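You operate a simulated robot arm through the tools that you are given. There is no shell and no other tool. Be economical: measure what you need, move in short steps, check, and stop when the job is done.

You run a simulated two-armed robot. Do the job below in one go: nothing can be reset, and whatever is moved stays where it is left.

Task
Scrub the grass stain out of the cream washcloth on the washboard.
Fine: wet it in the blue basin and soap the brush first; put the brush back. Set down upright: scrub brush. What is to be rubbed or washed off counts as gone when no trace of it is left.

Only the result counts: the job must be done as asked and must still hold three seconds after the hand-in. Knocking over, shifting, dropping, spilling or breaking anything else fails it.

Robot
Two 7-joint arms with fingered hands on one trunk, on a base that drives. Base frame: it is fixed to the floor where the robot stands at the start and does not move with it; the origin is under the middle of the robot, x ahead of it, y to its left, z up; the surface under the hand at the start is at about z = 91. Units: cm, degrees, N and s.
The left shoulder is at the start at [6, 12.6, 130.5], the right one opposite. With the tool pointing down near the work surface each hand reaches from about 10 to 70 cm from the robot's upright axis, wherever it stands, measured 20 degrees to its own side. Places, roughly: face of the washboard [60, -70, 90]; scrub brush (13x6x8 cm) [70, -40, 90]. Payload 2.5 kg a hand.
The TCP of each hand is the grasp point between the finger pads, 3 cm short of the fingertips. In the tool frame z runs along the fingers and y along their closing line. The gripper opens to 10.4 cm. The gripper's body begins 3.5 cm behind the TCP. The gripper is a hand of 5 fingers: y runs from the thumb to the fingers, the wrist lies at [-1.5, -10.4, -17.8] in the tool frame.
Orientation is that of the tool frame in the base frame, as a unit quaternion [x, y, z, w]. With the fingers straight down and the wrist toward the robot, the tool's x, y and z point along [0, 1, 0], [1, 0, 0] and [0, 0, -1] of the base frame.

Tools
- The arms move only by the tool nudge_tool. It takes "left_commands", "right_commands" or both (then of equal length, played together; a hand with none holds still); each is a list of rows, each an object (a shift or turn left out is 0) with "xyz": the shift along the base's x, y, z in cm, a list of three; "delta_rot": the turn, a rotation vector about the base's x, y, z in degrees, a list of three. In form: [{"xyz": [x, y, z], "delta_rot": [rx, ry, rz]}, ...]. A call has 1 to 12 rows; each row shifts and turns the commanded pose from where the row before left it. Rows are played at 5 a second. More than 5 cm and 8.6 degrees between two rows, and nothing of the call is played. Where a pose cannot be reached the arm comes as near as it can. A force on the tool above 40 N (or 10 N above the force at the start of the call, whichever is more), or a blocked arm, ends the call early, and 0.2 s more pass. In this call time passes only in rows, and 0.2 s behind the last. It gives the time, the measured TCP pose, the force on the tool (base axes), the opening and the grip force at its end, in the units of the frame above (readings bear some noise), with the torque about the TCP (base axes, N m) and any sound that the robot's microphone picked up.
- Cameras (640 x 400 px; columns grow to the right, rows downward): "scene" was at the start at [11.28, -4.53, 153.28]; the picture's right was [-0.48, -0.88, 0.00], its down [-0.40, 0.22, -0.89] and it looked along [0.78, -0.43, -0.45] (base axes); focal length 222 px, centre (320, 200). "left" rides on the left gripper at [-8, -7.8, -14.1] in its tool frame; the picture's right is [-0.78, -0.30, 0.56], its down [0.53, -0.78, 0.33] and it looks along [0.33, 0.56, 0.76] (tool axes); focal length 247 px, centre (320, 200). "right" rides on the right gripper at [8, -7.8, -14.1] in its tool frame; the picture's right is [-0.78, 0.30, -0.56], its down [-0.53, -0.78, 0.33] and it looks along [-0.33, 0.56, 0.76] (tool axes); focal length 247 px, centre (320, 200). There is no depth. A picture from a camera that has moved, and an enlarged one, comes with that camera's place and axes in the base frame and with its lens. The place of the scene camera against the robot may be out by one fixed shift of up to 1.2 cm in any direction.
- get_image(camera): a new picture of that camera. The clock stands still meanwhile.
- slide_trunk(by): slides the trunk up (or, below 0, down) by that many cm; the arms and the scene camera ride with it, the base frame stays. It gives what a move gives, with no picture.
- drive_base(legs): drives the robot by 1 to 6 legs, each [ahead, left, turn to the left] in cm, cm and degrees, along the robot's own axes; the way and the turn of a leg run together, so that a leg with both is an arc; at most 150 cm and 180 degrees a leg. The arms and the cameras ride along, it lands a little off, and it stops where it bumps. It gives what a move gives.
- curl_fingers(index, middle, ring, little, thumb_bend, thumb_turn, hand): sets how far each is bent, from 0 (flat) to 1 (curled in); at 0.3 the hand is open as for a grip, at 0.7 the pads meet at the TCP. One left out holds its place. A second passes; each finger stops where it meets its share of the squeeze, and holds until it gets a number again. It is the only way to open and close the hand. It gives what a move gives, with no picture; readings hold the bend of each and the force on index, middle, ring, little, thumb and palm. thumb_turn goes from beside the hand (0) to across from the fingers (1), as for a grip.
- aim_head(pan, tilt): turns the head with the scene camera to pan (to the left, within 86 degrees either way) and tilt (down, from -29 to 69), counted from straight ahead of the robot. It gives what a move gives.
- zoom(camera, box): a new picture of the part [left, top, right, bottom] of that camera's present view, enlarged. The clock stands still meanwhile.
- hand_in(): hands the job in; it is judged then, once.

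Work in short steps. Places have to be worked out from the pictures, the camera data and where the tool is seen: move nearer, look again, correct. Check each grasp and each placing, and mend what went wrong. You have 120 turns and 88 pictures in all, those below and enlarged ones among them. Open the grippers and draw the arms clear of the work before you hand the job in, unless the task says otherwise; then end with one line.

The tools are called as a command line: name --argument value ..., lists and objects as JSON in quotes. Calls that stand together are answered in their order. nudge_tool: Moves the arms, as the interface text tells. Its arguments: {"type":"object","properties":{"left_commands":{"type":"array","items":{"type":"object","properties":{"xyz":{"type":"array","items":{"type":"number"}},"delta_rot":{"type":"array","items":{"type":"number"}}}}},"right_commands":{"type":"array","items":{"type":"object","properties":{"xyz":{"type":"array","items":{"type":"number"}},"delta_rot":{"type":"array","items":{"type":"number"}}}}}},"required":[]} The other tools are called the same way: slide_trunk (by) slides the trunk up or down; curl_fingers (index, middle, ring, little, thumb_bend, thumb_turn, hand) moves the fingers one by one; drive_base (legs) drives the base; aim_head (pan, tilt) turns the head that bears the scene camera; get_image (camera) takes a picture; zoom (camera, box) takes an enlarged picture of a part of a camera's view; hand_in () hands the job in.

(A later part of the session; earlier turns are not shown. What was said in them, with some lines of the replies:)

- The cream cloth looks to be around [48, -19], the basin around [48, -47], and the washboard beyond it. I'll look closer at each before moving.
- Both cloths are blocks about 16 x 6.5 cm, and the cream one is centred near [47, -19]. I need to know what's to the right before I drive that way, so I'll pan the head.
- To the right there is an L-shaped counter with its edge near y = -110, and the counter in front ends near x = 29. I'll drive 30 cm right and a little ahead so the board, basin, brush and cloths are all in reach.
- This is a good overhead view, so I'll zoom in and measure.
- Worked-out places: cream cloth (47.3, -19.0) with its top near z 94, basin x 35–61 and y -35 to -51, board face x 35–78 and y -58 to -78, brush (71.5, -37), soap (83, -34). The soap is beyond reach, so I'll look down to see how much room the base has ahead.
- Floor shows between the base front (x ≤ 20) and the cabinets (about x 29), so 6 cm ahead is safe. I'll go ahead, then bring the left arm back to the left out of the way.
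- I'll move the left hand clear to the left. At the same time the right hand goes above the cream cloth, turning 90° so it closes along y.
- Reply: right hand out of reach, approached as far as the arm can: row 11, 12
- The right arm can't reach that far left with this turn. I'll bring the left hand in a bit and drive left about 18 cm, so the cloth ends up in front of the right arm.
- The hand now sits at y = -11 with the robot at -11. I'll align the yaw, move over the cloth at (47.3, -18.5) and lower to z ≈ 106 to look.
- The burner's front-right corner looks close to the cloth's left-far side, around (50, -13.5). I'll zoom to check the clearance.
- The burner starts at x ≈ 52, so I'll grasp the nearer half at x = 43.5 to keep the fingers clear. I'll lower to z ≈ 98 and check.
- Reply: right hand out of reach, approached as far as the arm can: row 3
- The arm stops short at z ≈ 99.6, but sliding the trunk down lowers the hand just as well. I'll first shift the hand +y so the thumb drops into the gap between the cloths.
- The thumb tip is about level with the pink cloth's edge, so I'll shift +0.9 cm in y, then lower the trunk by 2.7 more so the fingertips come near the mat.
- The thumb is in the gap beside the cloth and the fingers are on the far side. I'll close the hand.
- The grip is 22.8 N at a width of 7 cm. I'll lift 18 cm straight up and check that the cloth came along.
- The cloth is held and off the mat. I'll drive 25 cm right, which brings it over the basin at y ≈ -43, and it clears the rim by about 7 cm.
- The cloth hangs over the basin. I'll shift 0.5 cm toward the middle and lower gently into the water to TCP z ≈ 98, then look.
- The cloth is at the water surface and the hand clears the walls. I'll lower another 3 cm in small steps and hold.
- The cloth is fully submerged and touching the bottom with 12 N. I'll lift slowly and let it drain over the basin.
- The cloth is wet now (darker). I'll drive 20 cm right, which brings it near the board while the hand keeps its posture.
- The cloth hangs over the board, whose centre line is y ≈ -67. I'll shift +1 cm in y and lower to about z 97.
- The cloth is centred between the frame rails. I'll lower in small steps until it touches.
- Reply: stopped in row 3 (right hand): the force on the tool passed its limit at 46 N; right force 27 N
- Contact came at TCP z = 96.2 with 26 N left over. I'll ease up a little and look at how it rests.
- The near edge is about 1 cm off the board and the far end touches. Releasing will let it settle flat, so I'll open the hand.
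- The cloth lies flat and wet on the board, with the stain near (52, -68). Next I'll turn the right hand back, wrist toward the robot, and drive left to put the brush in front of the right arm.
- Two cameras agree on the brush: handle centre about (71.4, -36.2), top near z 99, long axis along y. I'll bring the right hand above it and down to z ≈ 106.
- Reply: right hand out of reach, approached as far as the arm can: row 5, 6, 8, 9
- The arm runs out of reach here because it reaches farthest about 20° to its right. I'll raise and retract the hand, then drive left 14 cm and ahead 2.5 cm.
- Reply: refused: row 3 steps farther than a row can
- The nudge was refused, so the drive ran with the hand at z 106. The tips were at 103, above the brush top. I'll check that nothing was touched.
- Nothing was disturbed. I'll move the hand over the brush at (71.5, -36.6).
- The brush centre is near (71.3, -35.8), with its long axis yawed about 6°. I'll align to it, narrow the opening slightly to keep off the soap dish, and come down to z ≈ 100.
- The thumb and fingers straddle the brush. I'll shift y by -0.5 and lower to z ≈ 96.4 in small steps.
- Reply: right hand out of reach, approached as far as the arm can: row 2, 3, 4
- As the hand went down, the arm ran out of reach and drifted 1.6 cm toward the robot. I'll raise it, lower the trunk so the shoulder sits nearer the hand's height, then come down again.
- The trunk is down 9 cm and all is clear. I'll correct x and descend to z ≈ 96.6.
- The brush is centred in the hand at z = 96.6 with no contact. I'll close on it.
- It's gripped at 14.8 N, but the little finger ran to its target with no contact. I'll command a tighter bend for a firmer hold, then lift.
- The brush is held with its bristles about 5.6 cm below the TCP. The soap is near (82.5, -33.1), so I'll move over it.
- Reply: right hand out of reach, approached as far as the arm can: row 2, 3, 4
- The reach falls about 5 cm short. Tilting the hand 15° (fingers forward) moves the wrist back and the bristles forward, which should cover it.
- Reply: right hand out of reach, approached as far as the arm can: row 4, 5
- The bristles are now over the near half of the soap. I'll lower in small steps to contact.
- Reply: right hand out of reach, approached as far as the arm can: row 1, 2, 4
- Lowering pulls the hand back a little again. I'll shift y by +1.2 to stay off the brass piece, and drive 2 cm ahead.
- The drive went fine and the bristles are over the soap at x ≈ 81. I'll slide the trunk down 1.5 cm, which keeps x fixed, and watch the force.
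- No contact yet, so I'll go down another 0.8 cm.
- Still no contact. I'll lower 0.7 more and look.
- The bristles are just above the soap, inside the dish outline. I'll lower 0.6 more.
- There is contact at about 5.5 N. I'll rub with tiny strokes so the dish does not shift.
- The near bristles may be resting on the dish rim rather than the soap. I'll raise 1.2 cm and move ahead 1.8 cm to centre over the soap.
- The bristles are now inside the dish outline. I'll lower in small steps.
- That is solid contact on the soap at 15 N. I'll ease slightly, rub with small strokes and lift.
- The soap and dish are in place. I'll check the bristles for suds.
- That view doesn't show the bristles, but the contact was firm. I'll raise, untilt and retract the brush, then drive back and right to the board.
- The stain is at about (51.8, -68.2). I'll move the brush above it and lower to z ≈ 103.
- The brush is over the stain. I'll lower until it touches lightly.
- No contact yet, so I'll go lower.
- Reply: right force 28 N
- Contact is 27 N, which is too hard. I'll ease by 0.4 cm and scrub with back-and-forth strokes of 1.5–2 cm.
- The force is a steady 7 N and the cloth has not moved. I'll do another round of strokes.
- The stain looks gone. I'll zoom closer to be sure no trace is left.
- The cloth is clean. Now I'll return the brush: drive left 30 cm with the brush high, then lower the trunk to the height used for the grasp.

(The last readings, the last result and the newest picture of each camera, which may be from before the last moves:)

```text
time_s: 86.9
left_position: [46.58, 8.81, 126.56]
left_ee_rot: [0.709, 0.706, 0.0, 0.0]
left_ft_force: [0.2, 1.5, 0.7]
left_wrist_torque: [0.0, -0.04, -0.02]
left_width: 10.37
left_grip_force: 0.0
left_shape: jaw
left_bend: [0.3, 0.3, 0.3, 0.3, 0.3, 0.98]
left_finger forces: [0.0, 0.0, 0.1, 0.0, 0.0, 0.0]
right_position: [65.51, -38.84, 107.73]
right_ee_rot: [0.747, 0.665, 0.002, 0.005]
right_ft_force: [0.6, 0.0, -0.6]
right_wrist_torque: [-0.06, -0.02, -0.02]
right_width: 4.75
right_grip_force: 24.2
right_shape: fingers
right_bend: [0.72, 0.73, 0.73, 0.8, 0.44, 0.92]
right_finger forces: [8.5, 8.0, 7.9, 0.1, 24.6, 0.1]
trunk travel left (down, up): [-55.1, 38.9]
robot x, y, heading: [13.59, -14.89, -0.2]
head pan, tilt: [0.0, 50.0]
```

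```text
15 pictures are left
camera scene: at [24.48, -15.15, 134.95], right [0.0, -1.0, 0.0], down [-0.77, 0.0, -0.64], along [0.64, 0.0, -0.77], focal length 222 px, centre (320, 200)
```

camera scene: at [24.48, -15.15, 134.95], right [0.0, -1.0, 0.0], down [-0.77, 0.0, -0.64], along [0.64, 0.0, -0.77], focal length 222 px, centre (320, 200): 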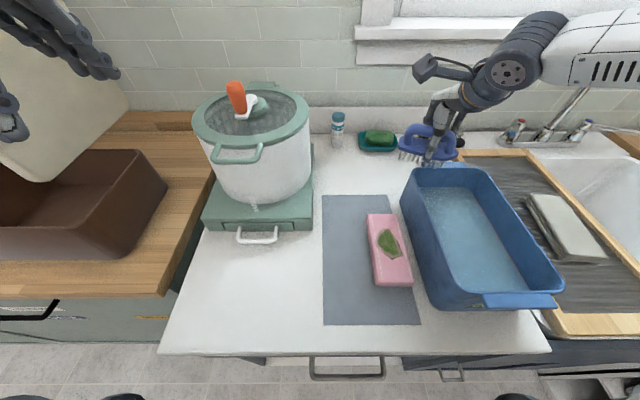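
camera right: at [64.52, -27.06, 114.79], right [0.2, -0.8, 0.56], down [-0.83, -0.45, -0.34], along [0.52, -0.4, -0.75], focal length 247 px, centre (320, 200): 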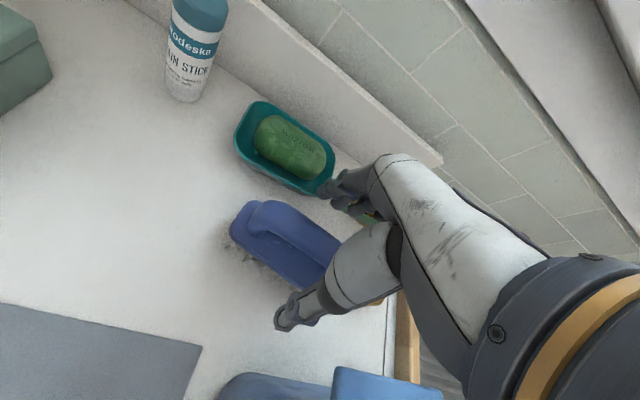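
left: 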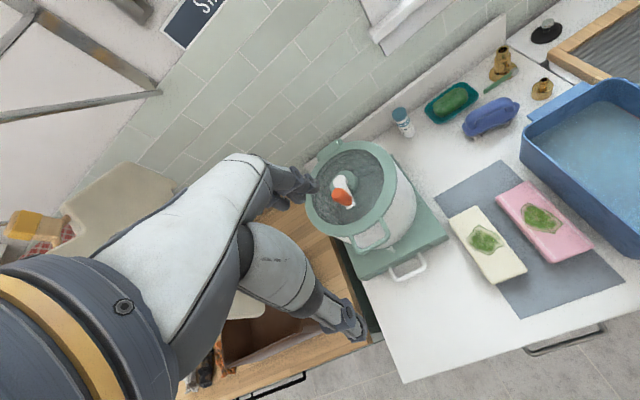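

Everything else is in place. I'll move above the brush's old spot and lower to z ≈ 98.5.

nudge_tool --right_commands '[{"xyz": [3, 1.3, 0]}, {"xyz": [3, 1.2, 0]}, {"xyz": [0, 0, -3]}, {"xyz": [0, 0, -3]}, {"xyz": [0, 0, -2]}, {"xyz": [0, 0, -1.2]}, {"xyz": [0, 0, 0]}]'

zoom --camera "scene" --box '[330, 90, 470, 200]'

```text
time_s: 88.5
left_position: [46.56, 8.83, 126.63]
left_ee_rot: [0.708, 0.706, -0.001, 0.0]
left_ft_force: [0.7, 0.4, -0.2]
left_wrist_torque: [-0.01, 0.01, 0.0]
left_width: 10.38
left_grip_force: 0.0
left_shape: jaw
left_bend: [0.3, 0.3, 0.3, 0.3, 0.3, 0.98]
left_finger forces: [0.0, 0.1, 0.0, 0.0, 0.1, 0.0]
right_position: [71.39, -36.27, 98.32]
right_ee_rot: [0.746, 0.666, 0.001, 0.005]
right_ft_force: [-0.1, 0.0, -1.8]
right_wrist_torque: [0.0, -0.03, -0.01]
right_width: 4.72
right_grip_force: 24.1
right_shape: fingers
right_bend: [0.72, 0.73, 0.73, 0.8, 0.44, 0.92]
right_finger forces: [8.5, 7.8, 7.6, 0.1, 24.2, 0.0]
trunk travel left (down, up): [-55.1, 38.9]
robot x, y, heading: [13.46, -15.07, -0.4]
head pan, tilt: [0.0, 50.0]
```

```text
3.64 times, centred on (400, 145) of scene
camera zoom: at [24.48, -15.15, 134.95], right [0.0, -1.0, 0.0], down [-0.77, 0.0, -0.64], along [0.64, 0.0, -0.77], focal length 806 px, centre (29, 400)
```

zoom: 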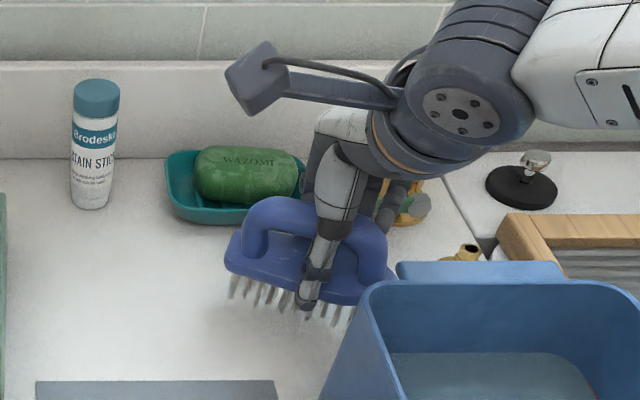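

The brush sits about 7° more yawed than it was. I'll correct that and set it down gently.

nudge_tool --right_commands '[{"xyz": [0, 0, 0], "delta_rot": [0, 0, 7]}, {"xyz": [0, 0, -0.6]}, {"xyz": [0, 0, -0.5]}, {"xyz": [0, 0, -0.3]}, {"xyz": [0, 0, 0]}]'

```text
time_s: 89.7
left_position: [46.49, 8.92, 126.54]
left_ee_rot: [0.709, 0.706, -0.001, 0.0]
left_ft_force: [-0.5, -0.5, 0.1]
left_wrist_torque: [-0.02, -0.02, -0.01]
left_width: 10.38
left_grip_force: 0.1
left_shape: jaw
left_bend: [0.3, 0.3, 0.3, 0.3, 0.3, 0.98]
left_finger forces: [0.0, 0.0, 0.1, 0.0, 0.1, 0.0]
right_position: [71.35, -36.31, 97.05]
right_ee_rot: [0.704, 0.71, 0.001, 0.005]
right_ft_force: [-0.8, 0.9, -2.3]
right_wrist_torque: [0.0, -0.02, 0.02]
right_width: 4.74
right_grip_force: 24.1
right_shape: fingers
right_bend: [0.72, 0.73, 0.73, 0.8, 0.44, 0.92]
right_finger forces: [8.5, 7.9, 7.6, 0.0, 24.2, 0.0]
trunk travel left (down, up): [-55.1, 38.9]
robot x, y, heading: [13.24, -15.03, -0.5]
head pan, tilt: [0.0, 50.0]
```

No contact yet, so I'll keep lowering in small steps.

nudge_tool --right_commands '[{"xyz": [0, 0, -0.3]}, {"xyz": [0, 0, -0.3]}, {"xyz": [0, 0, 0]}]'

zoom --camera "scene" --box '[330, 90, 470, 200]'

```text
time_s: 90.5
left_position: [46.43, 8.86, 126.54]
left_ee_rot: [0.709, 0.706, 0.0, 0.0]
left_ft_force: [0.3, 0.1, 0.1]
left_wrist_torque: [-0.01, -0.01, -0.03]
left_width: 10.38
left_grip_force: 0.0
left_shape: jaw
left_bend: [0.3, 0.3, 0.3, 0.3, 0.3, 0.98]
left_finger forces: [0.0, 0.0, 0.0, 0.1, 0.1, 0.1]
right_position: [71.56, -36.22, 96.51]
right_ee_rot: [0.704, 0.71, 0.002, 0.005]
right_ft_force: [-0.3, 1.6, -1.3]
right_wrist_torque: [0.02, -0.02, 0.0]
right_width: 4.73
right_grip_force: 24.5
right_shape: fingers
right_bend: [0.72, 0.73, 0.73, 0.8, 0.44, 0.92]
right_finger forces: [8.6, 7.9, 7.5, 0.0, 24.1, 0.1]
trunk travel left (down, up): [-55.1, 38.9]
robot x, y, heading: [13.53, -14.7, -0.5]
head pan, tilt: [0.0, 50.0]
```

```text
3.64 times, centred on (400, 145) of scene
camera zoom: at [24.49, -15.15, 134.95], right [0.0, -1.0, 0.0], down [-0.77, 0.0, -0.64], along [0.64, 0.0, -0.77], focal length 806 px, centre (29, 400)
```

zoom: 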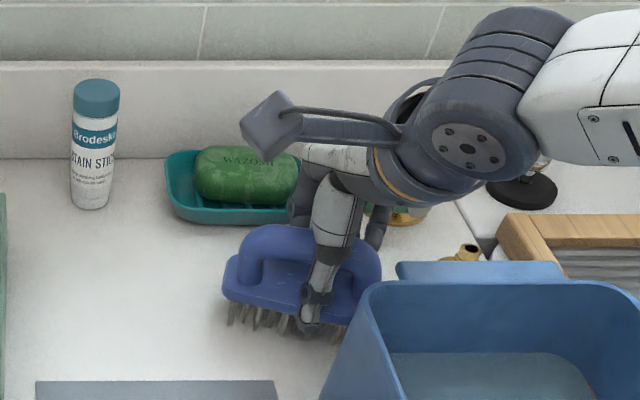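

The brush is about 1 cm nearer and 0.5 cm left of where it was. I'll correct that and lower to contact.

nudge_tool --right_commands '[{"xyz": [1.1, -0.5, 0]}, {"xyz": [0, 0, -0.3]}, {"xyz": [0, 0, -0.2]}, {"xyz": [0, 0, 0]}]'

```text
time_s: 91.5
left_position: [46.38, 8.94, 126.66]
left_ee_rot: [0.709, 0.705, -0.001, 0.0]
left_ft_force: [0.4, -0.2, 0.0]
left_wrist_torque: [-0.04, -0.03, -0.01]
left_width: 10.37
left_grip_force: 0.0
left_shape: jaw
left_bend: [0.3, 0.3, 0.3, 0.3, 0.3, 0.98]
left_finger forces: [0.1, 0.1, 0.0, 0.1, 0.0, 0.0]
right_position: [72.6, -36.54, 96.31]
right_ee_rot: [0.704, 0.71, 0.003, 0.006]
right_ft_force: [1.8, -2.5, 9.4]
right_wrist_torque: [0.08, 0.28, 0.04]
right_width: 4.75
right_grip_force: 25.8
right_shape: fingers
right_bend: [0.72, 0.73, 0.73, 0.8, 0.44, 0.92]
right_finger forces: [8.9, 8.3, 8.4, 0.0, 25.2, 0.0]
trunk travel left (down, up): [-55.1, 38.9]
robot x, y, heading: [13.72, -15.05, -0.2]
head pan, tilt: [0.0, 50.0]
```

There's contact at about 10 N. I'll open only to 0.38 so the fingers stay off the soap dish.

curl_fingers --hand "right" --index 0.38 --middle 0.38 --ring 0.38 --little 0.38 --thumb_bend 0.36

zoom --camera "right" --box '[160, 60, 460, 360]'

```text
time_s: 92.5
left_position: [46.42, 8.92, 126.61]
left_ee_rot: [0.708, 0.706, 0.0, 0.0]
left_ft_force: [-0.4, -0.1, -0.6]
left_wrist_torque: [0.03, -0.02, -0.01]
left_width: 10.37
left_grip_force: 0.0
left_shape: jaw
left_bend: [0.3, 0.3, 0.3, 0.3, 0.3, 0.98]
left_finger forces: [0.1, 0.0, 0.0, 0.1, 0.1, 0.1]
right_position: [72.39, -36.75, 96.15]
right_ee_rot: [0.705, 0.71, 0.001, 0.005]
right_ft_force: [-1.0, 0.8, 0.6]
right_wrist_torque: [-0.01, -0.03, 0.01]
right_width: 8.59
right_grip_force: 0.4
right_shape: fingers
right_bend: [0.38, 0.38, 0.38, 0.38, 0.36, 0.97]
right_finger forces: [0.0, 0.1, 0.0, 0.0, 0.2, 0.0]
trunk travel left (down, up): [-55.1, 38.9]
robot x, y, heading: [13.45, -15.12, -0.4]
head pan, tilt: [0.0, 50.0]
```

```text
1.33 times, centred on (310, 210) of right
camera zoom: at [64.58, -28.63, 109.97], right [0.3, -0.77, 0.56], down [-0.77, -0.54, -0.34], along [0.57, -0.33, -0.75], focal length 329 px, centre (333, 187)
```

zoom: 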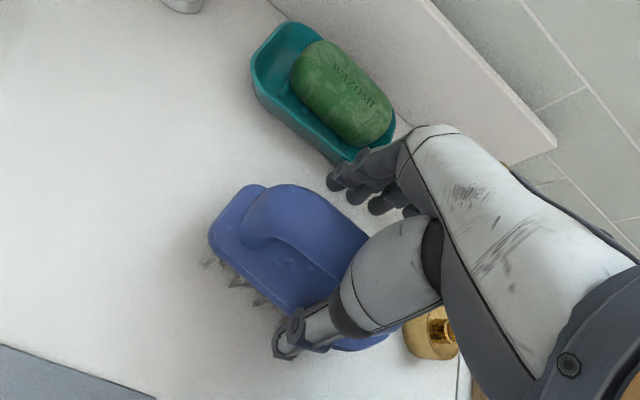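

The brush is free and standing on its bristles. I'll open the thumb a bit more and lift straight up.

curl_fingers --hand "right" --thumb_bend 0.28

nudge_tool --right_commands '[{"xyz": [0, 0, 1.5]}, {"xyz": [0, 0, 2.5]}, {"xyz": [0, 0, 3]}, {"xyz": [0, 0, 4]}, {"xyz": [0, 0, 4]}, {"xyz": [0, 0, 0]}]'

zoom --camera "scene" --box '[330, 90, 470, 200]'

```text
time_s: 93.5
left_position: [46.57, 8.79, 126.6]
left_ee_rot: [0.709, 0.706, 0.0, 0.0]
left_ft_force: [-0.3, -0.1, -0.6]
left_wrist_torque: [-0.01, -0.02, 0.01]
left_width: 10.38
left_grip_force: 0.1
left_shape: jaw
left_bend: [0.3, 0.3, 0.3, 0.3, 0.3, 0.98]
left_finger forces: [0.0, 0.0, 0.0, 0.0, 0.1, 0.0]
right_position: [72.49, -36.64, 96.15]
right_ee_rot: [0.704, 0.71, 0.003, 0.005]
right_ft_force: [-0.4, 0.7, -0.1]
right_wrist_torque: [0.0, 0.02, 0.01]
right_width: 9.42
right_grip_force: 0.2
right_shape: fingers
right_bend: [0.38, 0.38, 0.38, 0.38, 0.28, 0.97]
right_finger forces: [0.0, 0.0, 0.0, 0.0, 0.0, 0.1]
trunk travel left (down, up): [-55.1, 38.9]
robot x, y, heading: [13.64, -14.81, 0.1]
head pan, tilt: [0.0, 50.0]
```

```text
time_s: 94.9
left_position: [46.51, 8.81, 126.58]
left_ee_rot: [0.708, 0.706, 0.0, 0.0]
left_ft_force: [0.4, 0.0, -0.2]
left_wrist_torque: [-0.02, -0.01, 0.01]
left_width: 10.43
left_grip_force: 0.0
left_shape: jaw
left_bend: [0.3, 0.3, 0.3, 0.3, 0.3, 0.98]
left_finger forces: [0.1, 0.0, 0.0, 0.1, 0.0, 0.0]
right_position: [72.51, -36.85, 111.14]
right_ee_rot: [0.704, 0.71, 0.001, 0.005]
right_ft_force: [0.4, -0.4, 0.7]
right_wrist_torque: [0.02, 0.0, 0.02]
right_width: 9.46
right_grip_force: 0.1
right_shape: fingers
right_bend: [0.38, 0.38, 0.38, 0.38, 0.28, 0.97]
right_finger forces: [0.1, 0.0, 0.0, 0.1, 0.1, 0.1]
trunk travel left (down, up): [-55.1, 38.9]
robot x, y, heading: [13.73, -15.45, -0.0]
head pan, tilt: [0.0, 50.0]
```

```text
3.64 times, centred on (400, 145) of scene
camera zoom: at [24.49, -15.16, 134.95], right [0.0, -1.0, 0.0], down [-0.77, 0.0, -0.64], along [0.64, 0.0, -0.77], focal length 806 px, centre (29, 400)
```

zoom: 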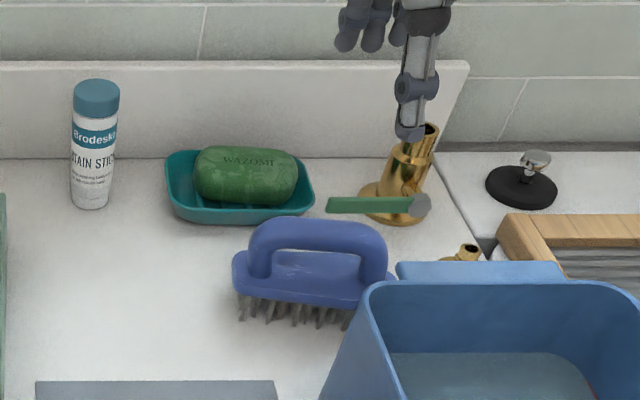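

The brush stands upright at its old spot. I'll retract and open the right hand, then check everything.

nudge_tool --right_commands '[{"xyz": [0, 0, 4]}, {"xyz": [-3, 0, 3]}, {"xyz": [-4.5, 0, 1]}, {"xyz": [-4.5, 0, 0]}, {"xyz": [-4.5, 0, 0]}, {"xyz": [-4.5, 0, 0]}, {"xyz": [-4.5, -1, 0]}, {"xyz": [-3, -1, 0]}]'

curl_fingers --hand "right" --index 0.3 --middle 0.3 --ring 0.3 --little 0.3 --thumb_bend 0.3

drive_base --legs '[[-6, 0, 0]]'

aim_head --pan -25 --tilt 45

get_image --camera "scene"

```text
time_s: 96.5
left_position: [46.45, 8.85, 126.58]
left_ee_rot: [0.708, 0.706, 0.001, 0.0]
left_ft_force: [0.7, -1.4, 0.2]
left_wrist_torque: [-0.01, -0.02, 0.04]
left_width: 10.4
left_grip_force: 0.1
left_shape: jaw
left_bend: [0.3, 0.3, 0.3, 0.3, 0.3, 0.98]
left_finger forces: [0.1, 0.0, 0.0, 0.0, 0.0, 0.0]
right_position: [49.79, -37.19, 111.84]
right_ee_rot: [0.701, 0.704, -0.086, -0.075]
right_ft_force: [-0.2, 0.1, 0.2]
right_wrist_torque: [0.0, 0.04, -0.02]
right_width: 9.46
right_grip_force: 0.0
right_shape: fingers
right_bend: [0.38, 0.38, 0.38, 0.38, 0.28, 0.97]
right_finger forces: [0.0, 0.0, 0.0, 0.1, 0.1, 0.1]
trunk travel left (down, up): [-55.1, 38.9]
robot x, y, heading: [13.47, -15.25, -0.5]
head pan, tilt: [0.0, 50.0]
stopped in row 7 (right hand): the arm was blocked; the commanded pose is now the measured one
```

```text
time_s: 97.5
left_position: [46.65, 8.87, 126.44]
left_ee_rot: [0.708, 0.706, 0.0, 0.0]
left_ft_force: [0.1, 0.1, 0.2]
left_wrist_torque: [-0.04, 0.0, -0.02]
left_width: 10.37
left_grip_force: 0.0
left_shape: jaw
left_bend: [0.3, 0.3, 0.3, 0.3, 0.3, 0.98]
left_finger forces: [0.1, 0.0, 0.0, 0.0, 0.0, 0.1]
right_position: [49.75, -37.1, 111.68]
right_ee_rot: [0.7, 0.705, -0.086, -0.074]
right_ft_force: [-0.7, 0.0, 0.0]
right_wrist_torque: [-0.04, -0.01, 0.01]
right_width: 10.33
right_grip_force: 0.1
right_shape: fingers
right_bend: [0.3, 0.3, 0.3, 0.3, 0.3, 0.97]
right_finger forces: [0.0, 0.0, 0.0, 0.1, 0.2, 0.1]
trunk travel left (down, up): [-55.1, 38.9]
robot x, y, heading: [13.67, -15.26, -0.4]
head pan, tilt: [0.0, 50.0]
```

```text
time_s: 98.4
left_position: [40.47, 8.91, 126.62]
left_ee_rot: [0.708, 0.706, 0.0, 0.0]
left_ft_force: [-0.9, -0.6, -0.6]
left_wrist_torque: [0.01, -0.01, 0.03]
left_width: 10.4
left_grip_force: 0.1
left_shape: jaw
left_bend: [0.3, 0.3, 0.3, 0.3, 0.3, 0.98]
left_finger forces: [0.0, 0.1, 0.1, 0.1, 0.1, 0.1]
right_position: [43.8, -37.06, 111.7]
right_ee_rot: [0.701, 0.705, -0.085, -0.074]
right_ft_force: [-0.3, -0.6, -0.1]
right_wrist_torque: [-0.01, 0.0, 0.03]
right_width: 10.33
right_grip_force: 0.1
right_shape: fingers
right_bend: [0.3, 0.3, 0.3, 0.3, 0.3, 0.97]
right_finger forces: [0.1, 0.0, 0.0, 0.0, 0.0, 0.0]
trunk travel left (down, up): [-55.1, 38.9]
robot x, y, heading: [7.37, -14.81, -0.3]
head pan, tilt: [0.0, 50.0]
```

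```text
time_s: 99.3
left_position: [40.63, 8.91, 126.44]
left_ee_rot: [0.708, 0.706, -0.001, 0.0]
left_ft_force: [0.1, -0.3, 0.6]
left_wrist_torque: [0.0, -0.02, 0.04]
left_width: 10.37
left_grip_force: 0.0
left_shape: jaw
left_bend: [0.3, 0.3, 0.3, 0.3, 0.3, 0.98]
left_finger forces: [0.0, 0.1, 0.0, 0.0, 0.1, 0.0]
right_position: [43.79, -37.15, 111.69]
right_ee_rot: [0.702, 0.703, -0.085, -0.075]
right_ft_force: [-0.3, 0.1, -0.5]
right_wrist_torque: [0.01, -0.04, 0.01]
right_width: 10.31
right_grip_force: 0.1
right_shape: fingers
right_bend: [0.3, 0.3, 0.3, 0.3, 0.3, 0.97]
right_finger forces: [0.0, 0.1, 0.0, 0.0, 0.0, 0.0]
trunk travel left (down, up): [-55.1, 38.9]
robot x, y, heading: [7.75, -14.8, -0.5]
head pan, tilt: [-25.0, 45.0]
```

```text
10 pictures are left
camera scene: at [18.17, -18.55, 135.64], right [-0.43, -0.9, 0.0], down [-0.64, 0.3, -0.71], along [0.64, -0.3, -0.71], focal length 222 px, centre (320, 200)
```

scene: 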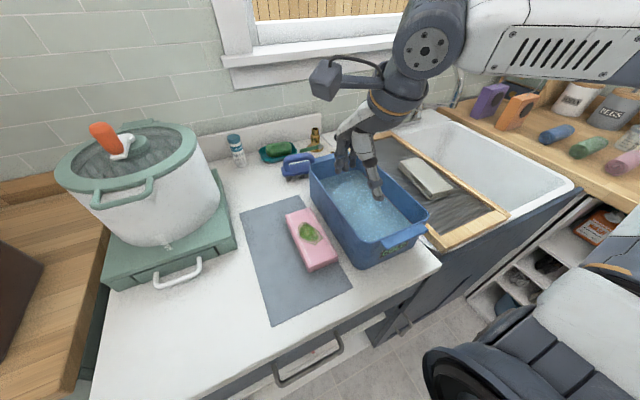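

The arm stopped as "blocked" on the way back, probably a joint or body limit. I'll raise the trunk to draw clear, then check the faucet area and the rest.

slide_trunk --by 14

get_image --camera "scene"

```text
time_s: 101.0
left_position: [40.57, 8.81, 140.58]
left_ee_rot: [0.708, 0.706, 0.0, 0.0]
left_ft_force: [0.5, 0.8, -0.3]
left_wrist_torque: [-0.01, -0.02, -0.01]
left_width: 10.36
left_grip_force: 0.1
left_shape: jaw
left_bend: [0.3, 0.3, 0.3, 0.3, 0.3, 0.98]
left_finger forces: [0.0, 0.1, 0.0, 0.0, 0.0, 0.0]
right_position: [43.63, -37.15, 125.63]
right_ee_rot: [0.701, 0.704, -0.086, -0.074]
right_ft_force: [0.2, 0.9, 0.2]
right_wrist_torque: [-0.01, 0.01, 0.02]
right_width: 10.33
right_grip_force: 0.0
right_shape: fingers
right_bend: [0.3, 0.3, 0.3, 0.3, 0.3, 0.97]
right_finger forces: [0.0, 0.0, 0.1, 0.0, 0.0, 0.0]
trunk travel left (down, up): [-69.1, 24.9]
robot x, y, heading: [8.02, -14.89, -0.3]
head pan, tilt: [-25.0, 45.0]
```

```text
9 pictures are left
camera scene: at [18.17, -18.56, 149.64], right [-0.43, -0.9, 0.0], down [-0.64, 0.3, -0.71], along [0.64, -0.3, -0.71], focal length 222 px, centre (320, 200)
```

scene: 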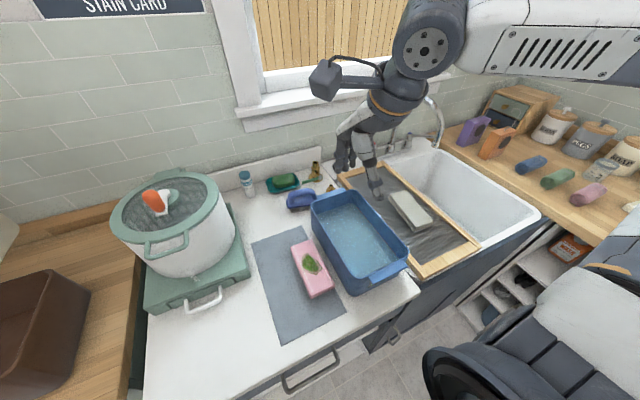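

Everything is in place and both hands are clear. I'll take one last close look at the cloth and the brush.

zoom --camera "scene" --box '[270, 160, 470, 280]'

zoom --camera "scene" --box '[380, 180, 440, 235]'

```text
3.20 times, centred on (370, 220) of scene
camera zoom: at [18.17, -18.56, 149.64], right [-0.43, -0.9, 0.0], down [-0.64, 0.3, -0.71], along [0.64, -0.3, -0.71], focal length 709 px, centre (160, 136)
```

zoom: 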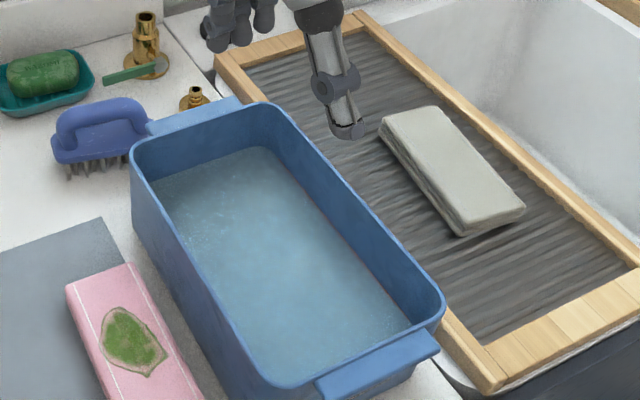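

```text
7.27 times, centred on (410, 208) of scene
camera zoom: at [18.17, -18.56, 149.64], right [-0.43, -0.9, 0.0], down [-0.64, 0.3, -0.71], along [0.64, -0.3, -0.71], focal length 1612 px, centre (-334, 146)
```

zoom: 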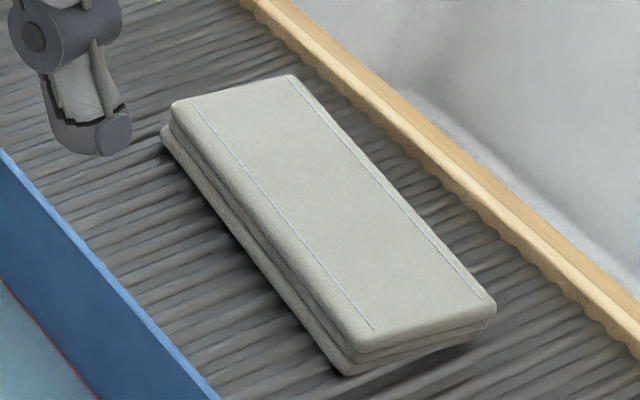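

The cloth shows no trace of the stain, the brush stands upright where it was, and both hands are open and clear. Handing in.

hand_in

```text
The job is handed in.
```

The grass stain is out of the cream washcloth, with no trace left in the last close-up; the cloth is on the washboard and the scrub brush is back upright, within about a centimetre of its old spot.
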